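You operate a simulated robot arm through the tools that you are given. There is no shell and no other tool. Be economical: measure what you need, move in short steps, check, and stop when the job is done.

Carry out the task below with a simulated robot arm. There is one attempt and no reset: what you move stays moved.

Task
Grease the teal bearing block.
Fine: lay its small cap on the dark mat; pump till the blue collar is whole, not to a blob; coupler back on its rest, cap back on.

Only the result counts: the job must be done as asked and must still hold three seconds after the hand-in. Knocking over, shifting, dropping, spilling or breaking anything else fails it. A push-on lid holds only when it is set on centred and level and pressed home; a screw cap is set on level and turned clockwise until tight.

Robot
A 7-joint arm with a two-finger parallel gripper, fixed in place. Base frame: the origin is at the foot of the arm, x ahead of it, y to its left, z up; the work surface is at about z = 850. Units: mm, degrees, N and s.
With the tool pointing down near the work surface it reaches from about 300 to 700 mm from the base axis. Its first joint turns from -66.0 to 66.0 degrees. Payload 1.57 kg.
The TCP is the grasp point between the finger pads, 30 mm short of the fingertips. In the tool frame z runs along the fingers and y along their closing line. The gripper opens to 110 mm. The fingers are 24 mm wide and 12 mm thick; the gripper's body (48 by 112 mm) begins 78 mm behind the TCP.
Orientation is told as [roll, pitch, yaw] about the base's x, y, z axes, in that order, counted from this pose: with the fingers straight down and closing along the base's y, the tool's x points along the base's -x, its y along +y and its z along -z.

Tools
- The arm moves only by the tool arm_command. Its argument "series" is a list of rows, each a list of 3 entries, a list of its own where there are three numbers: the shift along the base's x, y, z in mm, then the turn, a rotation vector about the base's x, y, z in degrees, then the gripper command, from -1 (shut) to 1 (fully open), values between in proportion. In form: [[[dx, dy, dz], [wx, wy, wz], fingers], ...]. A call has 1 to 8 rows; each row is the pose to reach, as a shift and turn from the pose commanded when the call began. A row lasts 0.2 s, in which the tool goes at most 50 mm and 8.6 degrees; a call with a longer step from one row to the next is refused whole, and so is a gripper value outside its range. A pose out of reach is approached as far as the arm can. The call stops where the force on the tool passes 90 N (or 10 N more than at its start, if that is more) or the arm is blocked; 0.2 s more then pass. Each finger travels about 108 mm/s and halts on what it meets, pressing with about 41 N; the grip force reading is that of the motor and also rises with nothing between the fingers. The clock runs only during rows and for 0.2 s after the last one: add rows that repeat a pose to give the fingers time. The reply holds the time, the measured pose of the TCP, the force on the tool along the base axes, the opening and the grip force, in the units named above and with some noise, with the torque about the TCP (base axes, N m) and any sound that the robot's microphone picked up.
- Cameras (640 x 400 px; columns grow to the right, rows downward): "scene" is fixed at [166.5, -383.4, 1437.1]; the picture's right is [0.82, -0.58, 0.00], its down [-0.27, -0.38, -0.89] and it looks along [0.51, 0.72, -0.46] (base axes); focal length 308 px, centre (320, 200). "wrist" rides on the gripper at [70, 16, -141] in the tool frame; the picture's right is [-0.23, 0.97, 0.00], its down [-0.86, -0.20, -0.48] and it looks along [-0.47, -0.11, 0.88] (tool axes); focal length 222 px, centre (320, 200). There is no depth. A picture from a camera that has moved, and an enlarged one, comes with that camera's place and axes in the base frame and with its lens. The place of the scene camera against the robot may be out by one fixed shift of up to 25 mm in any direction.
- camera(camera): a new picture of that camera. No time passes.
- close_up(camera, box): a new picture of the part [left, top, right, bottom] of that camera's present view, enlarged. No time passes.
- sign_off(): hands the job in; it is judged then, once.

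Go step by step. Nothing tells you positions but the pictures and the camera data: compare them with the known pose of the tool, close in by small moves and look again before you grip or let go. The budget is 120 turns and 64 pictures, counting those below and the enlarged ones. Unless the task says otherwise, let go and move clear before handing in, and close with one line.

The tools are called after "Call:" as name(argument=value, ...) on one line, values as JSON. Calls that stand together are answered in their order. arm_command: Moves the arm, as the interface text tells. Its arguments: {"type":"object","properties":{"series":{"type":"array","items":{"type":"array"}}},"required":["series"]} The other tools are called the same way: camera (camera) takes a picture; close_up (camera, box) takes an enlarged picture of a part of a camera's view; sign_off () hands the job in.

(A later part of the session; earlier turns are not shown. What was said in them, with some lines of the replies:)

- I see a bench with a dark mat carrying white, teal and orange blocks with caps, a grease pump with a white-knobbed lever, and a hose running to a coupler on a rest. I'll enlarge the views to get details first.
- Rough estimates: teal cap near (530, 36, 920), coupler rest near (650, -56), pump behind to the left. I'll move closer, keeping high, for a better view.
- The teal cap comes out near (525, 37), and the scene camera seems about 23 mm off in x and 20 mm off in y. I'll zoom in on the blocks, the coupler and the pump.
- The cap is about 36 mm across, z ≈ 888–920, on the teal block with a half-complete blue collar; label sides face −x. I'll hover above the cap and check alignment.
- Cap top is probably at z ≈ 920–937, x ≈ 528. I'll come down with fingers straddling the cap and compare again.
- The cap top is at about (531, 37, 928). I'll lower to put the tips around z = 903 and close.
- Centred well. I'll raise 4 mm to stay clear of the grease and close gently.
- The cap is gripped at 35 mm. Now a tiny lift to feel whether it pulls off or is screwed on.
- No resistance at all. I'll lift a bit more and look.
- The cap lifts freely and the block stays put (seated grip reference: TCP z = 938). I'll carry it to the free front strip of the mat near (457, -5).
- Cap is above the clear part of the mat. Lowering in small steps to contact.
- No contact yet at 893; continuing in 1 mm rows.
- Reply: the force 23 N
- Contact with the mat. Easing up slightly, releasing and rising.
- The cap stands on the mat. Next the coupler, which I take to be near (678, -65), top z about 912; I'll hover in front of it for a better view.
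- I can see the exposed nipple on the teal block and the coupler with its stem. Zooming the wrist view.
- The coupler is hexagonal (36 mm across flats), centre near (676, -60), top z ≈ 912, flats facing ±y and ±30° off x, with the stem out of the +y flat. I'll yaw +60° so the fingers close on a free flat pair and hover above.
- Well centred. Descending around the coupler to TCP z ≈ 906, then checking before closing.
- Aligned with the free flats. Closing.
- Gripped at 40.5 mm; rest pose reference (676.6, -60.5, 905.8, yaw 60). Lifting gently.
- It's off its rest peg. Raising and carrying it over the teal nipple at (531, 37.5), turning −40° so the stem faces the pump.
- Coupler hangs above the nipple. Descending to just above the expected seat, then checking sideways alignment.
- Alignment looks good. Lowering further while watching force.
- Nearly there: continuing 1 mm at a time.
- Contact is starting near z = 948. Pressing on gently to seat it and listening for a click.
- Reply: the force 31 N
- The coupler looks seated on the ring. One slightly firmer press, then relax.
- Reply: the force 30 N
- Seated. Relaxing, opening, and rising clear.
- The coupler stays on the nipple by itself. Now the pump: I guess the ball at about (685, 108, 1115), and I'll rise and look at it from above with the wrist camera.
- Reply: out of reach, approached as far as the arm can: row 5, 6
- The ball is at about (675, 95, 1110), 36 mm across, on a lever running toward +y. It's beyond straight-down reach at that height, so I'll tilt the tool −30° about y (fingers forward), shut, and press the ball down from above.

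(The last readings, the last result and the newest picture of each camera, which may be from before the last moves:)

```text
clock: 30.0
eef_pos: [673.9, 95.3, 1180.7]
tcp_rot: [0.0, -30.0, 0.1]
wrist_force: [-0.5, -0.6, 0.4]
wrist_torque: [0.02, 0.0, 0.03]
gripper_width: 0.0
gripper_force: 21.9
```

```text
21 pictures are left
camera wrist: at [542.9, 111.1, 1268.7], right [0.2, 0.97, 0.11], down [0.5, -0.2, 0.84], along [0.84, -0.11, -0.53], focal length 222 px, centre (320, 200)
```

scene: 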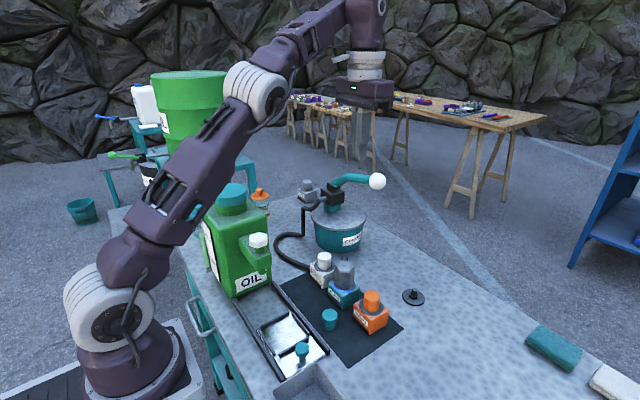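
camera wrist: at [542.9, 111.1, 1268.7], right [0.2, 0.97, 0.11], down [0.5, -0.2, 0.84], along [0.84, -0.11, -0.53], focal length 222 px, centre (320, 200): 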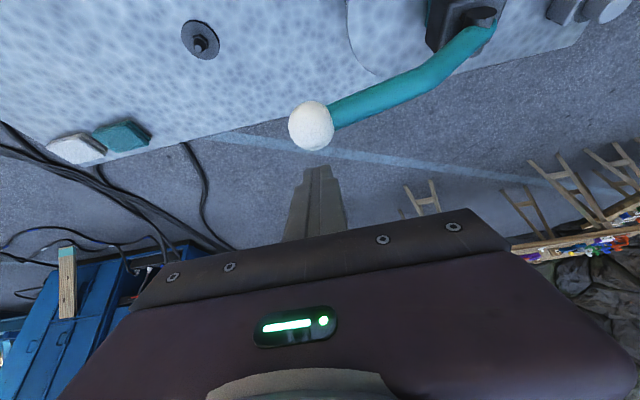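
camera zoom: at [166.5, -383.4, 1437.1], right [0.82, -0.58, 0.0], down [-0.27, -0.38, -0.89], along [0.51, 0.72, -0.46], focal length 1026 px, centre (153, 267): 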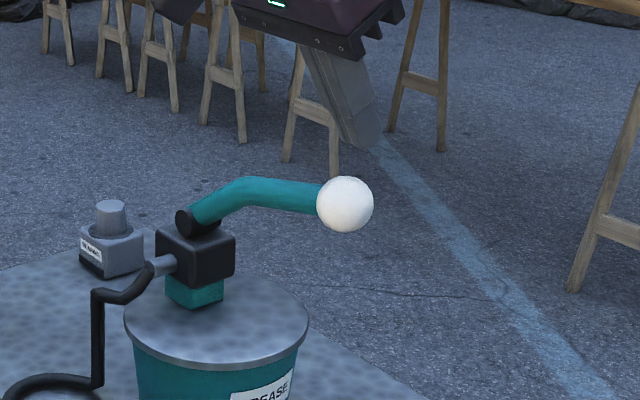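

Ball confirmed at (675.6, 95, 1105), right under the fingertips. Pressing down in steps to feel the stroke.

Call:
arm_command(series=[[[-2, 0, -15], [0, 0, 0], -1], [[-2, 0, -25], [0, 0, 0], -1], [[-2, 0, -35], [0, 0, 0], -1], [[-2, 0, -45], [0, 0, 0], -1]])

Call:
close_up(camera="scene", box=[310, 120, 430, 240])

```text
clock: 31.0
eef_pos: [671.2, 94.5, 1137.3]
tcp_rot: [0.0, -30.2, 0.0]
wrist_force: [1.1, -3.4, 3.7]
wrist_torque: [-0.12, -0.06, -0.01]
gripper_width: 0.1
gripper_force: 21.7
```

```text
3.33 times, centred on (370, 180) of scene
camera zoom: at [166.4, -383.6, 1437.0], right [0.82, -0.58, 0.0], down [-0.27, -0.38, -0.89], along [0.51, 0.72, -0.46], focal length 1026 px, centre (153, 267)
```

zoom: 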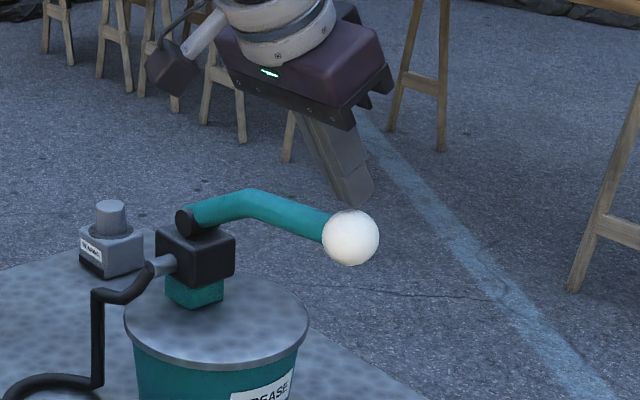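

The lever follows with light force (~4 N). Continuing to the bottom of the stroke.

Call:
arm_command(series=[[[0, 0, -10], [0, 0, 0], -1], [[0, 0, -20], [0, 0, 0], -1], [[0, 0, -30], [0, 0, 0], -1]])

Call:
close_up(camera="scene", box=[310, 130, 430, 310])

```text
clock: 31.8
eef_pos: [672.4, 95.6, 1106.2]
tcp_rot: [-0.1, -30.1, 0.0]
wrist_force: [3.1, -2.0, 4.0]
wrist_torque: [-0.13, -0.09, 0.02]
gripper_width: 0.0
gripper_force: 20.9
```

```text
2.22 times, centred on (370, 220) of scene
camera zoom: at [166.5, -383.5, 1437.0], right [0.82, -0.58, 0.0], down [-0.27, -0.38, -0.89], along [0.51, 0.72, -0.46], focal length 684 px, centre (209, 156)
```

zoom: 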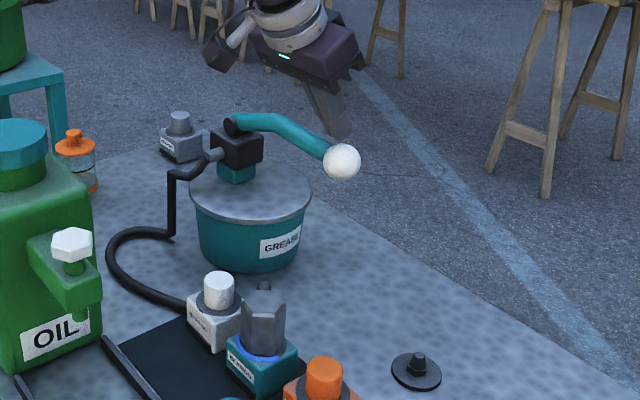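

Still only ~4 N. Following the arc a bit further to find the lower stop.

Call:
arm_command(series=[[[0, 4, -10], [0, 0, 0], -1], [[0, 8, -20], [0, 0, 0], -1]])

```text
clock: 32.4
eef_pos: [671.5, 103.3, 1086.8]
tcp_rot: [0.0, -29.9, 0.0]
wrist_force: [-0.5, -4.2, 5.1]
wrist_torque: [-0.07, -0.04, -0.01]
gripper_width: 0.0
gripper_force: 21.3
```

Call:
arm_command(series=[[[0, 6, -10], [0, 0, 0], -1], [[0, 12, -18], [0, 0, 0], -1]])

Call:
close_up(camera="scene", box=[310, 130, 430, 310])

```text
clock: 33.0
eef_pos: [671.6, 112.7, 1069.3]
tcp_rot: [-0.1, -30.1, -0.1]
wrist_force: [2.5, -13.5, 7.4]
wrist_torque: [-0.36, -0.16, -0.12]
gripper_width: 0.1
gripper_force: 21.8
```

```text
2.22 times, centred on (370, 220) of scene
camera zoom: at [166.4, -383.9, 1436.9], right [0.82, -0.58, 0.0], down [-0.27, -0.38, -0.89], along [0.51, 0.72, -0.46], focal length 684 px, centre (209, 156)
```

zoom: 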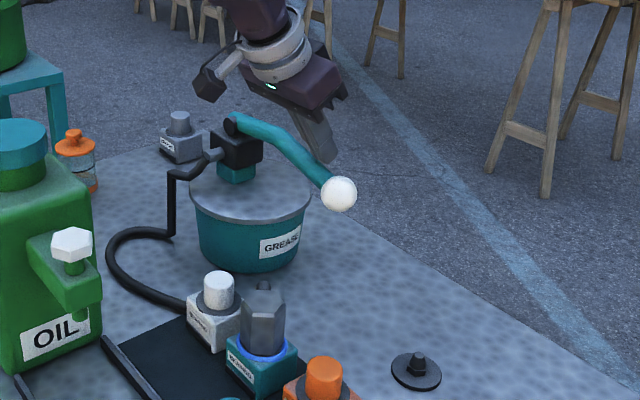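

The force is rising and the collar seems to have grown at its right end. I'll back off up and look whether the lever returns.

Call:
arm_command(series=[[[0, -6, 15], [0, 0, 0], -1], [[0, -14, 45], [0, 0, 0], -1], [[0, -18, 80], [0, 0, 0], -1], [[0, -18, 115], [0, 0, 0], -1]])

Call:
close_up(camera="scene", box=[310, 130, 430, 310])

```text
clock: 34.0
eef_pos: [672.3, 96.6, 1184.7]
tcp_rot: [0.0, -30.0, 0.0]
wrist_force: [-0.1, -0.5, -0.2]
wrist_torque: [-0.02, -0.01, -0.04]
gripper_width: 0.0
gripper_force: 20.9
```

```text
2.22 times, centred on (370, 220) of scene
camera zoom: at [166.5, -383.4, 1437.1], right [0.82, -0.58, 0.0], down [-0.27, -0.38, -0.89], along [0.51, 0.72, -0.46], focal length 684 px, centre (209, 156)
```

zoom: 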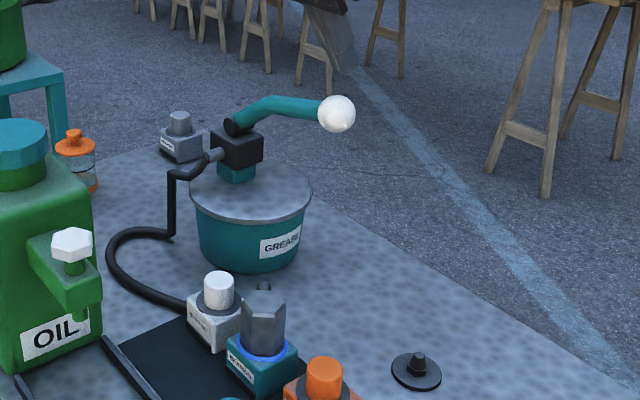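

The lever springs back. Now I'll check the collar from above with the wrist camera.

Call:
arm_command(series=[[[-10, -36, 0], [0, 4, 0], -1], [[-20, -72, 0], [0, 8, 0], -1], [[-32, -72, -35], [0, 14, 0], -1], [[-32, -72, -65], [0, 22, 0], -1], [[-32, -72, -95], [0, 30, 0], -1]])

Call:
close_up(camera="wrist", box=[260, 0, 380, 100])

```text
clock: 35.2
eef_pos: [638.5, 24.8, 1088.8]
tcp_rot: [0.0, 0.2, 0.0]
wrist_force: [-0.2, 0.2, -0.7]
wrist_torque: [-0.01, -0.03, 0.0]
gripper_width: 0.0
gripper_force: 21.4
```

```text
4.00 times, centred on (320, 50) of wrist
camera zoom: at [569.9, 41.5, 1230.2], right [0.23, 0.97, 0.0], down [0.86, -0.2, 0.48], along [0.46, -0.11, -0.88], focal length 888 px, centre (320, 800)
```

zoom: 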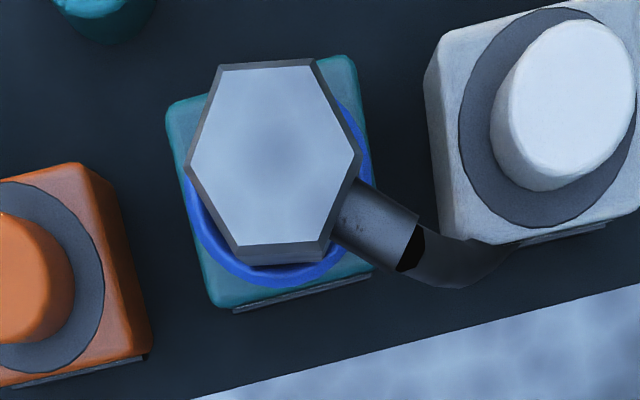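

The collar now shows on the +x side too; only the part under the stem is hidden. Zooming there.

Call:
close_up(camera="wrist", box=[300, 15, 350, 75])

```text
6.67 times, centred on (325, 45) of wrist
camera zoom: at [569.9, 41.5, 1230.2], right [0.23, 0.97, 0.0], down [0.86, -0.2, 0.48], along [0.46, -0.11, -0.88], focal length 1481 px, centre (287, 1233)
```

zoom: 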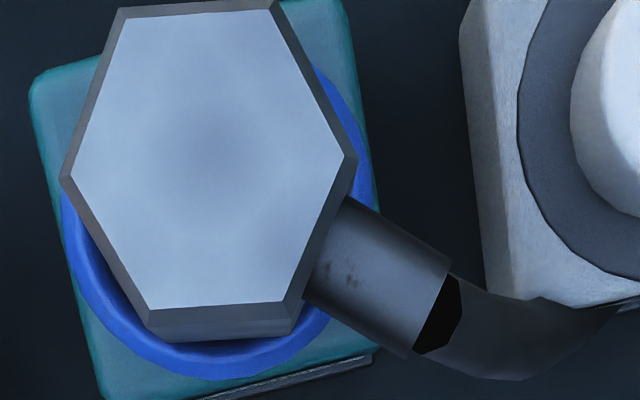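

Blue shows on both sides of the stem, but the part under it is hidden. I'll turn the hand to look from the +y side before deciding on another stroke.

Call:
arm_command(series=[[[-25, 10, 0], [0, 0, -8.5], -1], [[-50, 20, 0], [0, 0, -17], -1], [[-75, 35, 0], [0, 0, -25.5], -0.5], [[-100, 50, 0], [0, 0, -34], 0], [[-107, 65, -5], [0, 0, -42.5], 0.5], [[-107, 80, -15], [0, 0, -51], 1], [[-107, 88, -25], [0, 0, -59.5], 1], [[-107, 88, -35], [0, 0, -68], 1]])

Call:
arm_command(series=[[[0, 0, -5], [0, 0, -8], 1], [[0, 0, -10], [0, 0, -15], 1], [[0, 0, -10], [0, 0, -22], 1]])

Call:
camera(camera="wrist")

```text
clock: 37.0
eef_pos: [532.2, 113.8, 1053.3]
tcp_rot: [0.0, 0.0, -68.1]
wrist_force: [-0.1, 1.4, 0.1]
wrist_torque: [0.0, -0.01, 0.03]
gripper_width: 110.0
gripper_force: 0.1
```

```text
clock: 37.8
eef_pos: [531.7, 112.1, 1044.3]
tcp_rot: [-0.1, -0.1, -90.1]
wrist_force: [0.3, 0.9, 0.1]
wrist_torque: [0.01, -0.01, 0.01]
gripper_width: 110.3
gripper_force: 0.1
```

```text
14 pictures are left
camera wrist: at [549.4, 182.7, 1184.7], right [0.97, -0.23, 0.0], down [-0.2, -0.85, 0.48], along [-0.11, -0.47, -0.88], focal length 222 px, centre (320, 200)
```

wrist: 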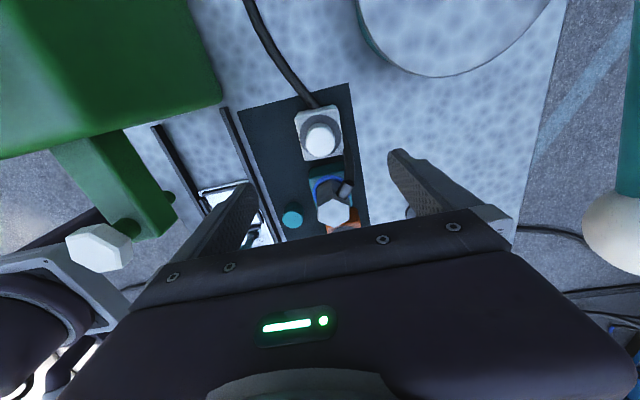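

Call:
close_up(camera="wrist", box=[295, 150, 375, 240])

```text
4.44 times, centred on (335, 195) of wrist
camera zoom: at [549.4, 182.7, 1184.7], right [0.97, -0.23, 0.0], down [-0.2, -0.85, 0.48], along [-0.11, -0.47, -0.88], focal length 987 px, centre (253, 222)
```

zoom: 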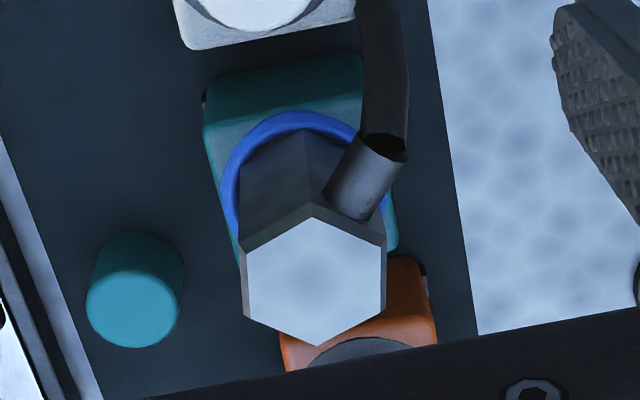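

The collar is blue on both sides of the stem in both views, with no gap left where an end could be, so it is whole after one stroke. Now I'll return to yaw 20° above the coupler to take it back.

Call:
arm_command(series=[[[0, 0, 15], [0, 0, 8.5], 1], [[0, -10, 30], [0, 0, 17], 0.6], [[0, -20, 30], [0, 0, 25.5], 0.2], [[0, -30, 30], [0, 0, 34], 0.15], [[0, -40, 30], [0, 0, 42.5], 0.15], [[0, -50, 30], [0, 0, 51], 0.15], [[0, -60, 30], [0, 0, 59.5], 0.15], [[0, -74.5, 30], [0, 0, 68], 0.15]])

Call:
arm_command(series=[[[0, 0, 0], [0, 0, 8.5], 0.15], [[0, 0, 0], [0, 0, 17], 0.15], [[0, 0, 0], [0, 0, 25.5], 0.15], [[0, 0, 0], [0, 0, 34], 0.15], [[0, 0, 0], [0, 0, 42], 0.15]])

```text
clock: 39.6
eef_pos: [531.7, 39.2, 1074.6]
tcp_rot: [0.0, 0.1, -21.7]
wrist_force: [0.4, 0.1, -0.6]
wrist_torque: [0.01, 0.04, 0.0]
gripper_width: 63.4
gripper_force: 0.1
```

```text
clock: 40.8
eef_pos: [532.4, 38.7, 1073.9]
tcp_rot: [0.0, 0.0, 20.1]
wrist_force: [-0.1, -0.1, -0.3]
wrist_torque: [0.0, -0.01, -0.01]
gripper_width: 63.3
gripper_force: 0.1
```

Descending straight onto the coupler at the same pose I released it, and closing.

Call:
arm_command(series=[[[-0.5, -0.8, -45], [0, 0, 0], 0.15], [[-0.5, -0.8, -85], [0, 0, 0], 0.15], [[-0.5, -0.8, -110], [0, 0, 0], 0.15], [[-0.5, -0.8, -127], [0, 0, 0], 0.15], [[-0.5, -0.8, -127], [0, 0, 0], -0.2], [[-0.5, -0.8, -127], [0, 0, 0], -0.4], [[-0.5, -0.8, -127], [0, 0, 0], -0.6], [[-0.5, -0.8, -127], [0, 0, 0], -0.6]])

```text
clock: 42.6
eef_pos: [531.9, 36.9, 946.8]
tcp_rot: [0.0, 0.0, 20.0]
wrist_force: [0.4, -0.1, 0.1]
wrist_torque: [0.0, -0.02, 0.01]
gripper_width: 40.6
gripper_force: 41.1
```

Gripped at 40.6 mm as before. Lifting straight off and checking.

Call:
arm_command(series=[[[0, 0, 2], [0, 0, 0], -0.6], [[0, 0, 8], [0, 0, 0], -0.6], [[0, 0, 25], [0, 0, 0], -0.6], [[0, 0, 59], [0, 0, 0], -0.6]])

Call:
close_up(camera="scene", box=[300, 200, 440, 330])

```text
clock: 43.6
eef_pos: [531.6, 37.7, 1005.6]
tcp_rot: [0.0, 0.0, 20.1]
wrist_force: [0.5, 0.4, -0.5]
wrist_torque: [-0.03, 0.02, -0.03]
gripper_width: 40.5
gripper_force: 41.2
```

```text
3.08 times, centred on (370, 265) of scene
camera zoom: at [166.5, -383.4, 1437.1], right [0.82, -0.58, 0.0], down [-0.27, -0.38, -0.89], along [0.51, 0.72, -0.46], focal length 947 px, centre (166, 0)
```

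zoom: 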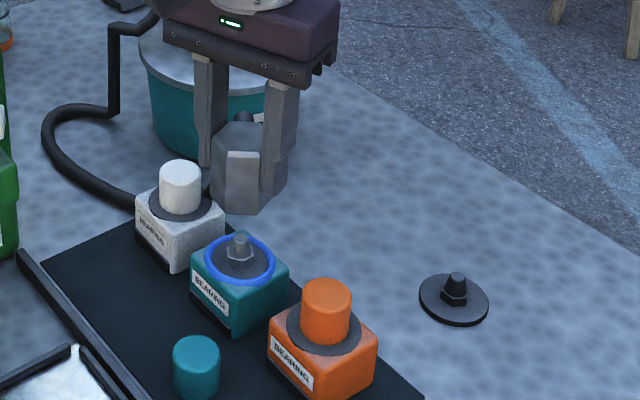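

The blue collar is a complete ring. Now carrying the coupler back above its rest peg with yaw returned to 60°.

Call:
arm_command(series=[[[29, -19.7, 0], [0, 0, 8], -0.6], [[58, -39.4, 0], [0, 0, 16], -0.6], [[87, -59, 0], [0, 0, 24], -0.6], [[116, -78.7, 0], [0, 0, 32], -0.6], [[145, -98.2, 0], [0, 0, 40], -0.6], [[145, -98.2, -30], [0, 0, 40], -0.6], [[145, -98.2, -55], [0, 0, 40], -0.6]])

Call:
close_up(camera="scene", box=[370, 220, 470, 320])

```text
clock: 45.2
eef_pos: [675.7, -59.8, 950.9]
tcp_rot: [0.0, 0.0, 60.1]
wrist_force: [0.1, -0.4, -1.3]
wrist_torque: [0.01, -0.05, 0.0]
gripper_width: 40.2
gripper_force: 41.0
```

```text
4.00 times, centred on (420, 270) of scene
camera zoom: at [166.5, -383.4, 1437.0], right [0.82, -0.58, 0.0], down [-0.27, -0.38, -0.89], along [0.51, 0.72, -0.46], focal length 1231 px, centre (-80, -80)
```

zoom: 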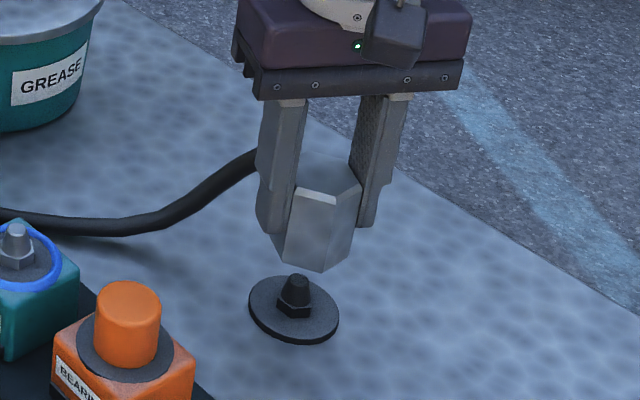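

Before lowering, I'll check how the coupler sits in the fingers compared with when I first picked it up.

Call:
close_up(camera="wrist", box=[230, 100, 410, 230])

```text
3.08 times, centred on (320, 165) of wrist
camera zoom: at [628.2, -112.9, 1091.4], right [-0.73, 0.68, 0.0], down [0.6, 0.64, 0.48], along [0.33, 0.35, -0.88], focal length 684 px, centre (320, 308)
```

zoom: 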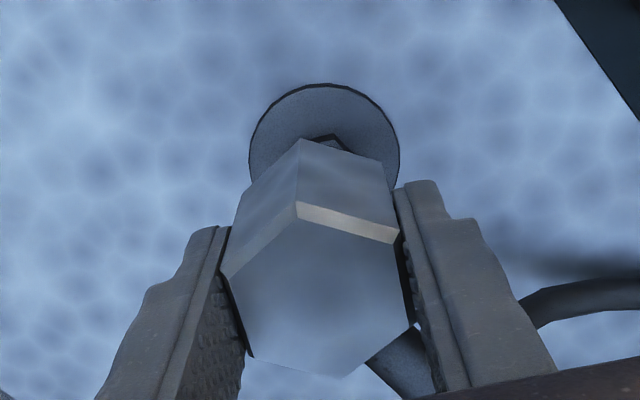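

The coupler shifted only 1–2 mm in the grip; I'll correct 1.3 mm in y and lower onto the peg.

Call:
arm_command(series=[[[0, -1.3, -15], [0, 0, 0], -0.6], [[0, -1.3, -25], [0, 0, 0], -0.6], [[0, -1.3, -35], [0, 0, 0], -0.6], [[0, -1.3, -41], [0, 0, 0], -0.6], [[0, -1.3, -44], [0, 0, 0], -0.6]])

```text
clock: 46.4
eef_pos: [676.2, -61.3, 906.1]
tcp_rot: [0.0, 0.1, 60.0]
wrist_force: [0.6, -0.2, -2.1]
wrist_torque: [0.01, -0.03, -0.02]
gripper_width: 40.6
gripper_force: 41.0
```

Call:
arm_command(series=[[[0, 0, -1], [0, 0, 0], -0.6], [[0, 0, -2], [0, 0, 0], -0.6], [[0, 0, -3], [0, 0, 0], -0.6]])

```text
clock: 47.2
eef_pos: [677.2, -61.7, 902.7]
tcp_rot: [-0.1, 0.0, 59.9]
wrist_force: [-0.8, 0.2, 0.1]
wrist_torque: [0.03, -0.01, 0.04]
gripper_width: 40.5
gripper_force: 41.3
```

Call:
arm_command(series=[[[0, 0, -0.7], [0, 0, 0], -0.6], [[0, 0, -1.4], [0, 0, 0], -0.6], [[0, 0, -2], [0, 0, 0], -0.6]])

Call:
close_up(camera="scene", box=[370, 240, 450, 320])

```text
clock: 48.0
eef_pos: [677.4, -61.5, 904.2]
tcp_rot: [-0.2, 0.0, 60.0]
wrist_force: [-3.1, -0.5, 21.3]
wrist_torque: [0.31, 0.38, 0.04]
gripper_width: 40.5
gripper_force: 41.1
```

```text
5.00 times, centred on (410, 280) of scene
camera zoom: at [165.9, -383.4, 1437.1], right [0.82, -0.58, 0.0], down [-0.27, -0.38, -0.89], along [0.51, 0.72, -0.46], focal length 1539 px, centre (-130, -200)
```

zoom: 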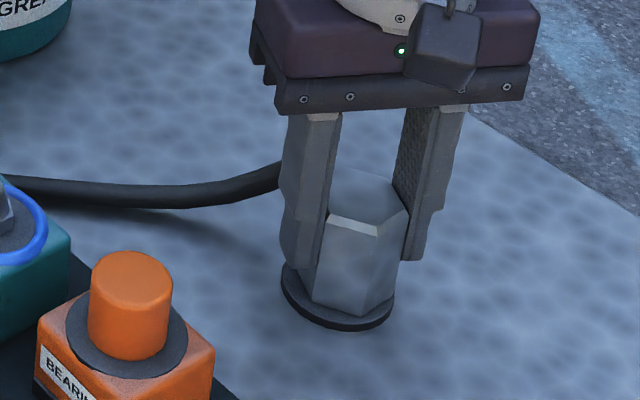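

Seated on its rest as before. Releasing and rising clear, then turning back toward the cap.

Call:
arm_command(series=[[[0, 0, 1.2], [0, 0, 0], -0.6], [[0, 0, 1.2], [0, 0, 0], -0.2], [[0, 0, 1.2], [0, 0, 0], 0.15], [[0, 0, 1.2], [0, 0, 0], 0.15], [[0, 0, 35], [0, 0, 0], 0.15], [[0, 0, 75], [0, 0, 0], 0.15], [[0, 0, 105], [0, 0, 0], 0.15]])

Call:
arm_command(series=[[[-30, 8, 0], [0, 0, -8.5], 0.15], [[-60, 16, 0], [0, 0, -17], 0.15], [[-90, 24, 0], [0, 0, -25.5], 0.15], [[-120, 32, 0], [0, 0, -34], 0.15], [[-150, 40, 0], [0, 0, -42.5], 0.15], [[-180, 48, 0], [0, 0, -51], 0.15], [[-219, 56.5, 0], [0, 0, -59], 0.15], [[-219, 56.5, 0], [0, 0, -60], 0.15]])

Call:
camera(camera="wrist")

Call:
close_up(camera="scene", box=[290, 200, 450, 340])

```text
clock: 49.6
eef_pos: [677.5, -63.7, 1005.4]
tcp_rot: [0.0, 0.0, 60.0]
wrist_force: [-0.3, 0.0, 0.4]
wrist_torque: [-0.02, 0.01, -0.03]
gripper_width: 63.0
gripper_force: 0.1
```

```text
clock: 51.4
eef_pos: [456.1, -6.0, 1005.4]
tcp_rot: [0.0, -0.1, -0.1]
wrist_force: [0.9, 0.3, -0.2]
wrist_torque: [-0.04, -0.02, 0.03]
gripper_width: 63.3
gripper_force: 0.1
```

```text
8 pictures are left
camera wrist: at [387.7, 11.4, 1146.8], right [0.23, 0.97, 0.0], down [0.85, -0.2, 0.48], along [0.47, -0.11, -0.88], focal length 222 px, centre (320, 200)
```

wrist: 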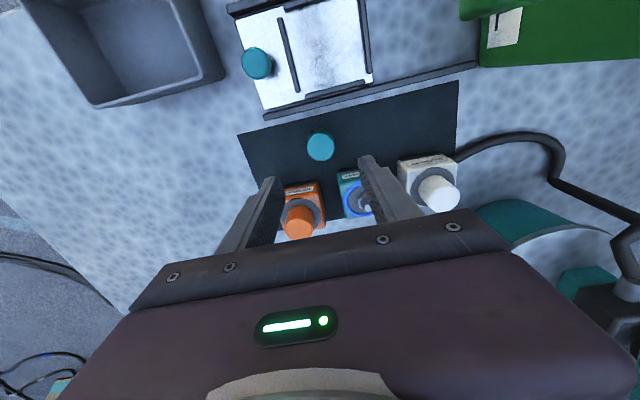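

```text
2.86 times, centred on (370, 270) of scene
camera zoom: at [166.5, -383.4, 1437.1], right [0.82, -0.58, 0.0], down [-0.27, -0.38, -0.89], along [0.51, 0.72, -0.46], focal length 879 px, centre (177, 0)
```

zoom: 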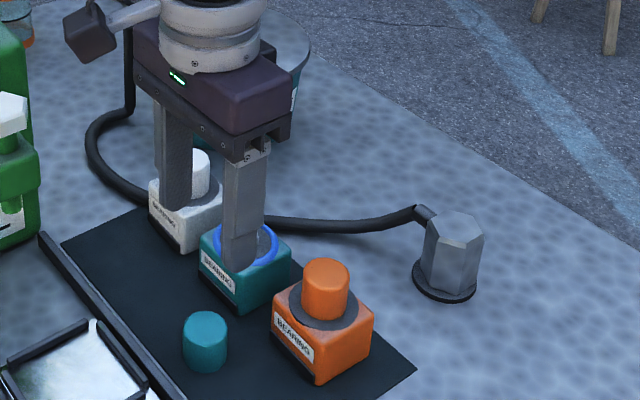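

Coupler is on its rest and the collar is whole. The cap is where I left it at (458, -4.6); descending and gripping it.

Call:
arm_command(series=[[[1.5, 1.3, -45], [0, 0, 0], 0.15], [[1.5, 1.3, -85], [0, 0, 0], 0.15], [[1.5, 1.3, -105], [0, 0, 0], 0.15], [[1.5, 1.3, -115], [0, 0, 0], 0.15], [[1.5, 1.3, -115], [0, 0, 0], -0.2], [[1.5, 1.3, -115], [0, 0, 0], -0.5], [[1.5, 1.3, -115], [0, 0, 0], -0.6], [[1.5, 1.3, -115], [0, 0, 0], -0.6]])

```text
clock: 53.2
eef_pos: [459.9, -3.5, 891.5]
tcp_rot: [0.1, 0.0, 0.0]
wrist_force: [0.6, 0.3, 0.3]
wrist_torque: [0.04, 0.05, 0.0]
gripper_width: 35.3
gripper_force: 40.8
```

Cap gripped. Lifting and carrying it above the nipple.

Call:
arm_command(series=[[[0, 0, 30], [0, 0, 0], -0.6], [[0, 0, 70], [0, 0, 0], -0.6], [[0, 0, 95], [0, 0, 0], -0.6], [[24, 14, 95], [0, 0, 0], -0.6], [[48, 28, 95], [0, 0, 0], -0.6], [[72, 41.3, 95], [0, 0, 0], -0.6], [[72, 41.3, 95], [0, 0, 0], -0.6]])

Call:
arm_command(series=[[[0, 0, -15], [0, 0, 0], -0.6], [[0, 0, -28], [0, 0, 0], -0.6]])

Call:
close_up(camera="scene", box=[300, 220, 400, 320])

```text
clock: 54.8
eef_pos: [532.4, 37.4, 987.1]
tcp_rot: [0.0, 0.0, 0.0]
wrist_force: [-0.6, 0.7, -0.8]
wrist_torque: [0.0, -0.01, 0.01]
gripper_width: 35.5
gripper_force: 41.0
```

```text
clock: 55.4
eef_pos: [532.0, 37.6, 959.3]
tcp_rot: [0.0, 0.0, 0.1]
wrist_force: [0.0, 0.1, 0.3]
wrist_torque: [-0.01, -0.01, 0.01]
gripper_width: 35.0
gripper_force: 40.7
```

```text
4.00 times, centred on (350, 270) of scene
camera zoom: at [166.5, -383.4, 1437.1], right [0.82, -0.58, 0.0], down [-0.27, -0.38, -0.89], along [0.51, 0.72, -0.46], focal length 1231 px, centre (200, -80)
```

zoom: 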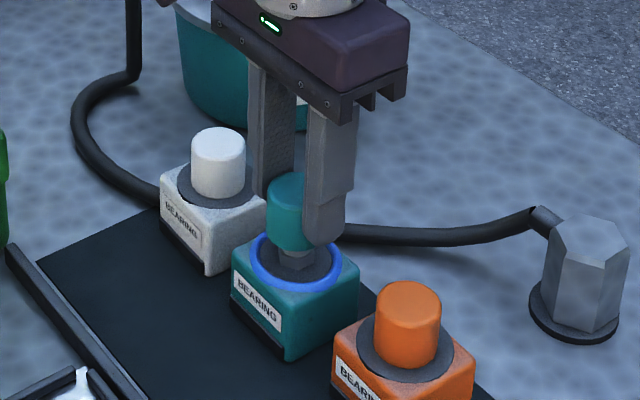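

Lined up; shifting x by −1.3 mm and lowering.

Call:
arm_command(series=[[[-1.3, -0.2, -6], [0, 0, 0], -0.6], [[-1.3, -0.2, -12], [0, 0, 0], -0.6], [[-1.3, -0.2, -16], [0, 0, 0], -0.6], [[-1.3, -0.2, -18], [0, 0, 0], -0.6]])

```text
clock: 56.4
eef_pos: [529.8, 36.7, 939.9]
tcp_rot: [0.1, 0.0, 0.0]
wrist_force: [0.3, 0.5, -0.1]
wrist_torque: [-0.02, 0.02, 0.01]
gripper_width: 35.3
gripper_force: 41.2
```

Call:
arm_command(series=[[[0, 0, -1], [0, 0, 0], -0.6], [[0, 0, -2], [0, 0, 0], -0.6], [[0, 0, -3], [0, 0, 0], -0.6]])

```text
clock: 57.2
eef_pos: [530.1, 37.0, 937.5]
tcp_rot: [0.0, -0.1, 0.0]
wrist_force: [-6.5, 1.0, 23.8]
wrist_torque: [0.04, 0.3, 0.11]
gripper_width: 35.3
gripper_force: 40.9
```

Contact at the seat height. Pressing home a little more firmly.

Call:
arm_command(series=[[[-0.4, 0, -1], [0, 0, 0], -0.6], [[-0.4, 0, -2], [0, 0, 0], -0.6], [[-0.4, 0, -2], [0, 0, 0], -0.6]])

Call:
close_up(camera="scene", box=[310, 230, 390, 310])

```text
clock: 58.0
eef_pos: [529.8, 37.0, 935.5]
tcp_rot: [0.0, -0.2, 0.0]
wrist_force: [5.2, 2.1, 15.8]
wrist_torque: [0.08, -0.18, 0.03]
gripper_width: 35.3
gripper_force: 41.3
```

```text
5.00 times, centred on (350, 270) of scene
camera zoom: at [166.3, -383.4, 1437.1], right [0.82, -0.58, 0.0], down [-0.27, -0.38, -0.89], along [0.51, 0.72, -0.46], focal length 1539 px, centre (170, -150)
```

zoom: 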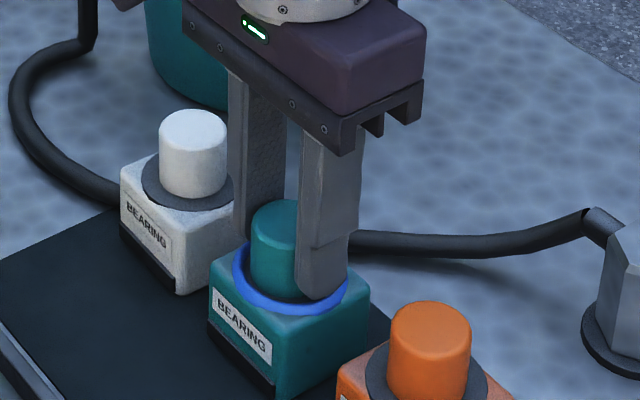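

The cap looks fully down. I'll release just slightly (to stay off the grease), rise, and then press its top centrally with shut fingers.

Call:
arm_command(series=[[[0, 0, 1.5], [0, 0, 0], -0.6], [[0.5, 0, 2], [0, 0, 0], -0.25], [[0.5, 0, 2], [0, 0, 0], -0.2], [[0.5, 0, 30], [0, 0, 0], -0.2], [[0.5, 0, 60], [0, 0, 0], -0.6], [[0.5, 0, 60], [0, 0, 0], -1], [[0.5, 0, 60], [0, 0, 0], -1]])

Call:
close_up(camera="scene", box=[310, 220, 390, 310])

```text
clock: 59.6
eef_pos: [530.1, 36.8, 996.0]
tcp_rot: [0.0, 0.0, 0.0]
wrist_force: [0.2, -0.2, -0.1]
wrist_torque: [-0.01, -0.01, -0.02]
gripper_width: 0.3
gripper_force: 21.2
```

```text
4.44 times, centred on (350, 265) of scene
camera zoom: at [166.5, -383.4, 1437.1], right [0.82, -0.58, 0.0], down [-0.27, -0.38, -0.89], along [0.51, 0.72, -0.46], focal length 1368 px, centre (187, -89)
```

zoom: 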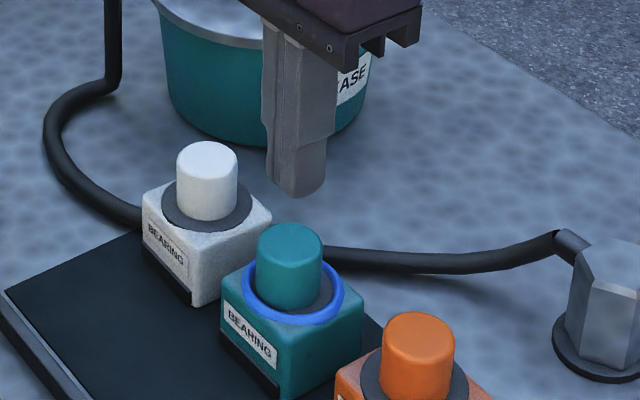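

Cap is level, centred, collar intact. Pressing its top.

Call:
arm_command(series=[[[1, 0.6, -15], [0, 0, 0], -1], [[1, 0.6, -30], [0, 0, 0], -1], [[1, 0.6, -34], [0, 0, 0], -1], [[1, 0.6, -36], [0, 0, 0], -1], [[1, 0.6, -38], [0, 0, 0], -1]])

```text
clock: 60.8
eef_pos: [530.7, 37.6, 959.6]
tcp_rot: [0.0, -0.1, -0.1]
wrist_force: [-7.0, 1.5, 33.4]
wrist_torque: [0.0, 0.34, 0.0]
gripper_width: 0.0
gripper_force: 21.4
```

Call:
arm_command(series=[[[0, 0, -1], [0, 0, 0], -1], [[0, 0, -1.8], [0, 0, 0], -1]])

```text
clock: 61.4
eef_pos: [530.7, 37.1, 959.3]
tcp_rot: [0.0, -0.4, 0.0]
wrist_force: [-13.6, 1.8, 76.7]
wrist_torque: [0.06, 0.77, 0.02]
gripper_width: 0.3
gripper_force: 21.2
```

The cap is solidly home (77 N, no movement). Moving up and clear for a final look.

Call:
arm_command(series=[[[0, 0, 3], [0, 0, 0], -1], [[0, 0, 40], [0, 0, 0], -1], [[-20, 0, 85], [0, 0, 0], -1], [[-60, -20, 110], [0, 0, 0], -0.5], [[-100, -40, 130], [0, 0, 0], 0], [[-140, -50, 150], [0, 0, 0], 0]])

Call:
camera(camera="scene")

Call:
close_up(camera="scene", box=[300, 220, 440, 330])

```text
refused: row 4 steps farther than a row can; nothing moved
```

```text
3 pictures are left
```

scene: 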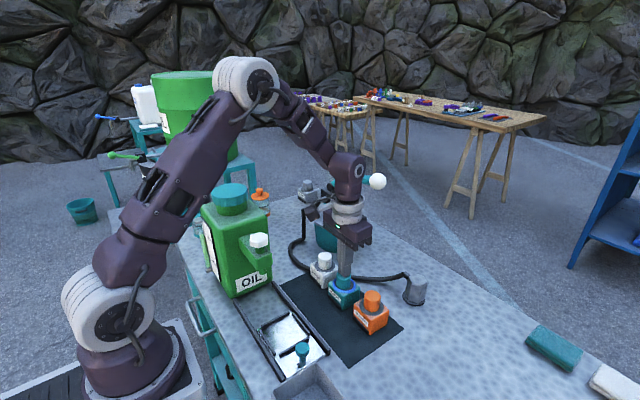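

```text
3.64 times, centred on (370, 275) of scene
camera zoom: at [164.8, -383.5, 1437.2], right [0.82, -0.58, 0.0], down [-0.27, -0.38, -0.89], along [0.51, 0.72, -0.46], focal length 1119 px, centre (138, -73)
```

zoom: 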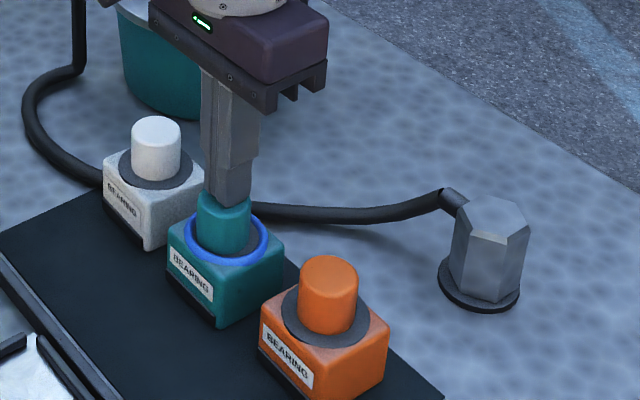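

One step in that move was too long and nothing moved; repeating with shorter steps.

Call:
arm_command(series=[[[0, 0, 3], [0, 0, 0], -1], [[0, 0, 40], [0, 0, 0], -1], [[-10, 0, 80], [0, 0, 0], -1], [[-40, -10, 110], [0, 0, 0], -1], [[-75, -25, 130], [0, 0, 0], -0.5], [[-110, -40, 150], [0, 0, 0], 0]])

Call:
close_up(camera="scene", box=[290, 160, 450, 330])

```text
clock: 62.8
eef_pos: [419.7, -2.3, 1105.8]
tcp_rot: [0.0, 0.1, -0.1]
wrist_force: [0.0, -0.1, 0.0]
wrist_torque: [-0.02, 0.03, -0.02]
gripper_width: 54.8
gripper_force: 0.0
```

```text
2.35 times, centred on (370, 245) of scene
camera zoom: at [166.5, -383.4, 1437.1], right [0.82, -0.58, 0.0], down [-0.27, -0.38, -0.89], along [0.51, 0.72, -0.46], focal length 724 px, centre (202, 94)
```

zoom: 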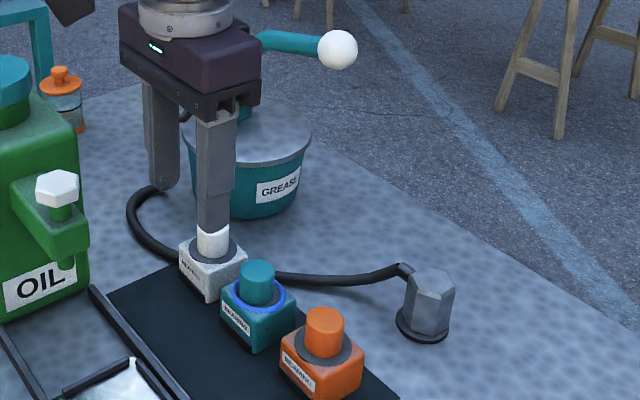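

Everything is in place: the collar is whole, the cap is pressed home, the coupler is on its rest and the hand is clear. I'm handing in.

Call:
sign_off()

```text
The job is handed in.
```

The teal bearing block is greased: one pump stroke made the blue collar a full ring with no blob, the coupler is back on its rest, and the cap is pressed home on the block.
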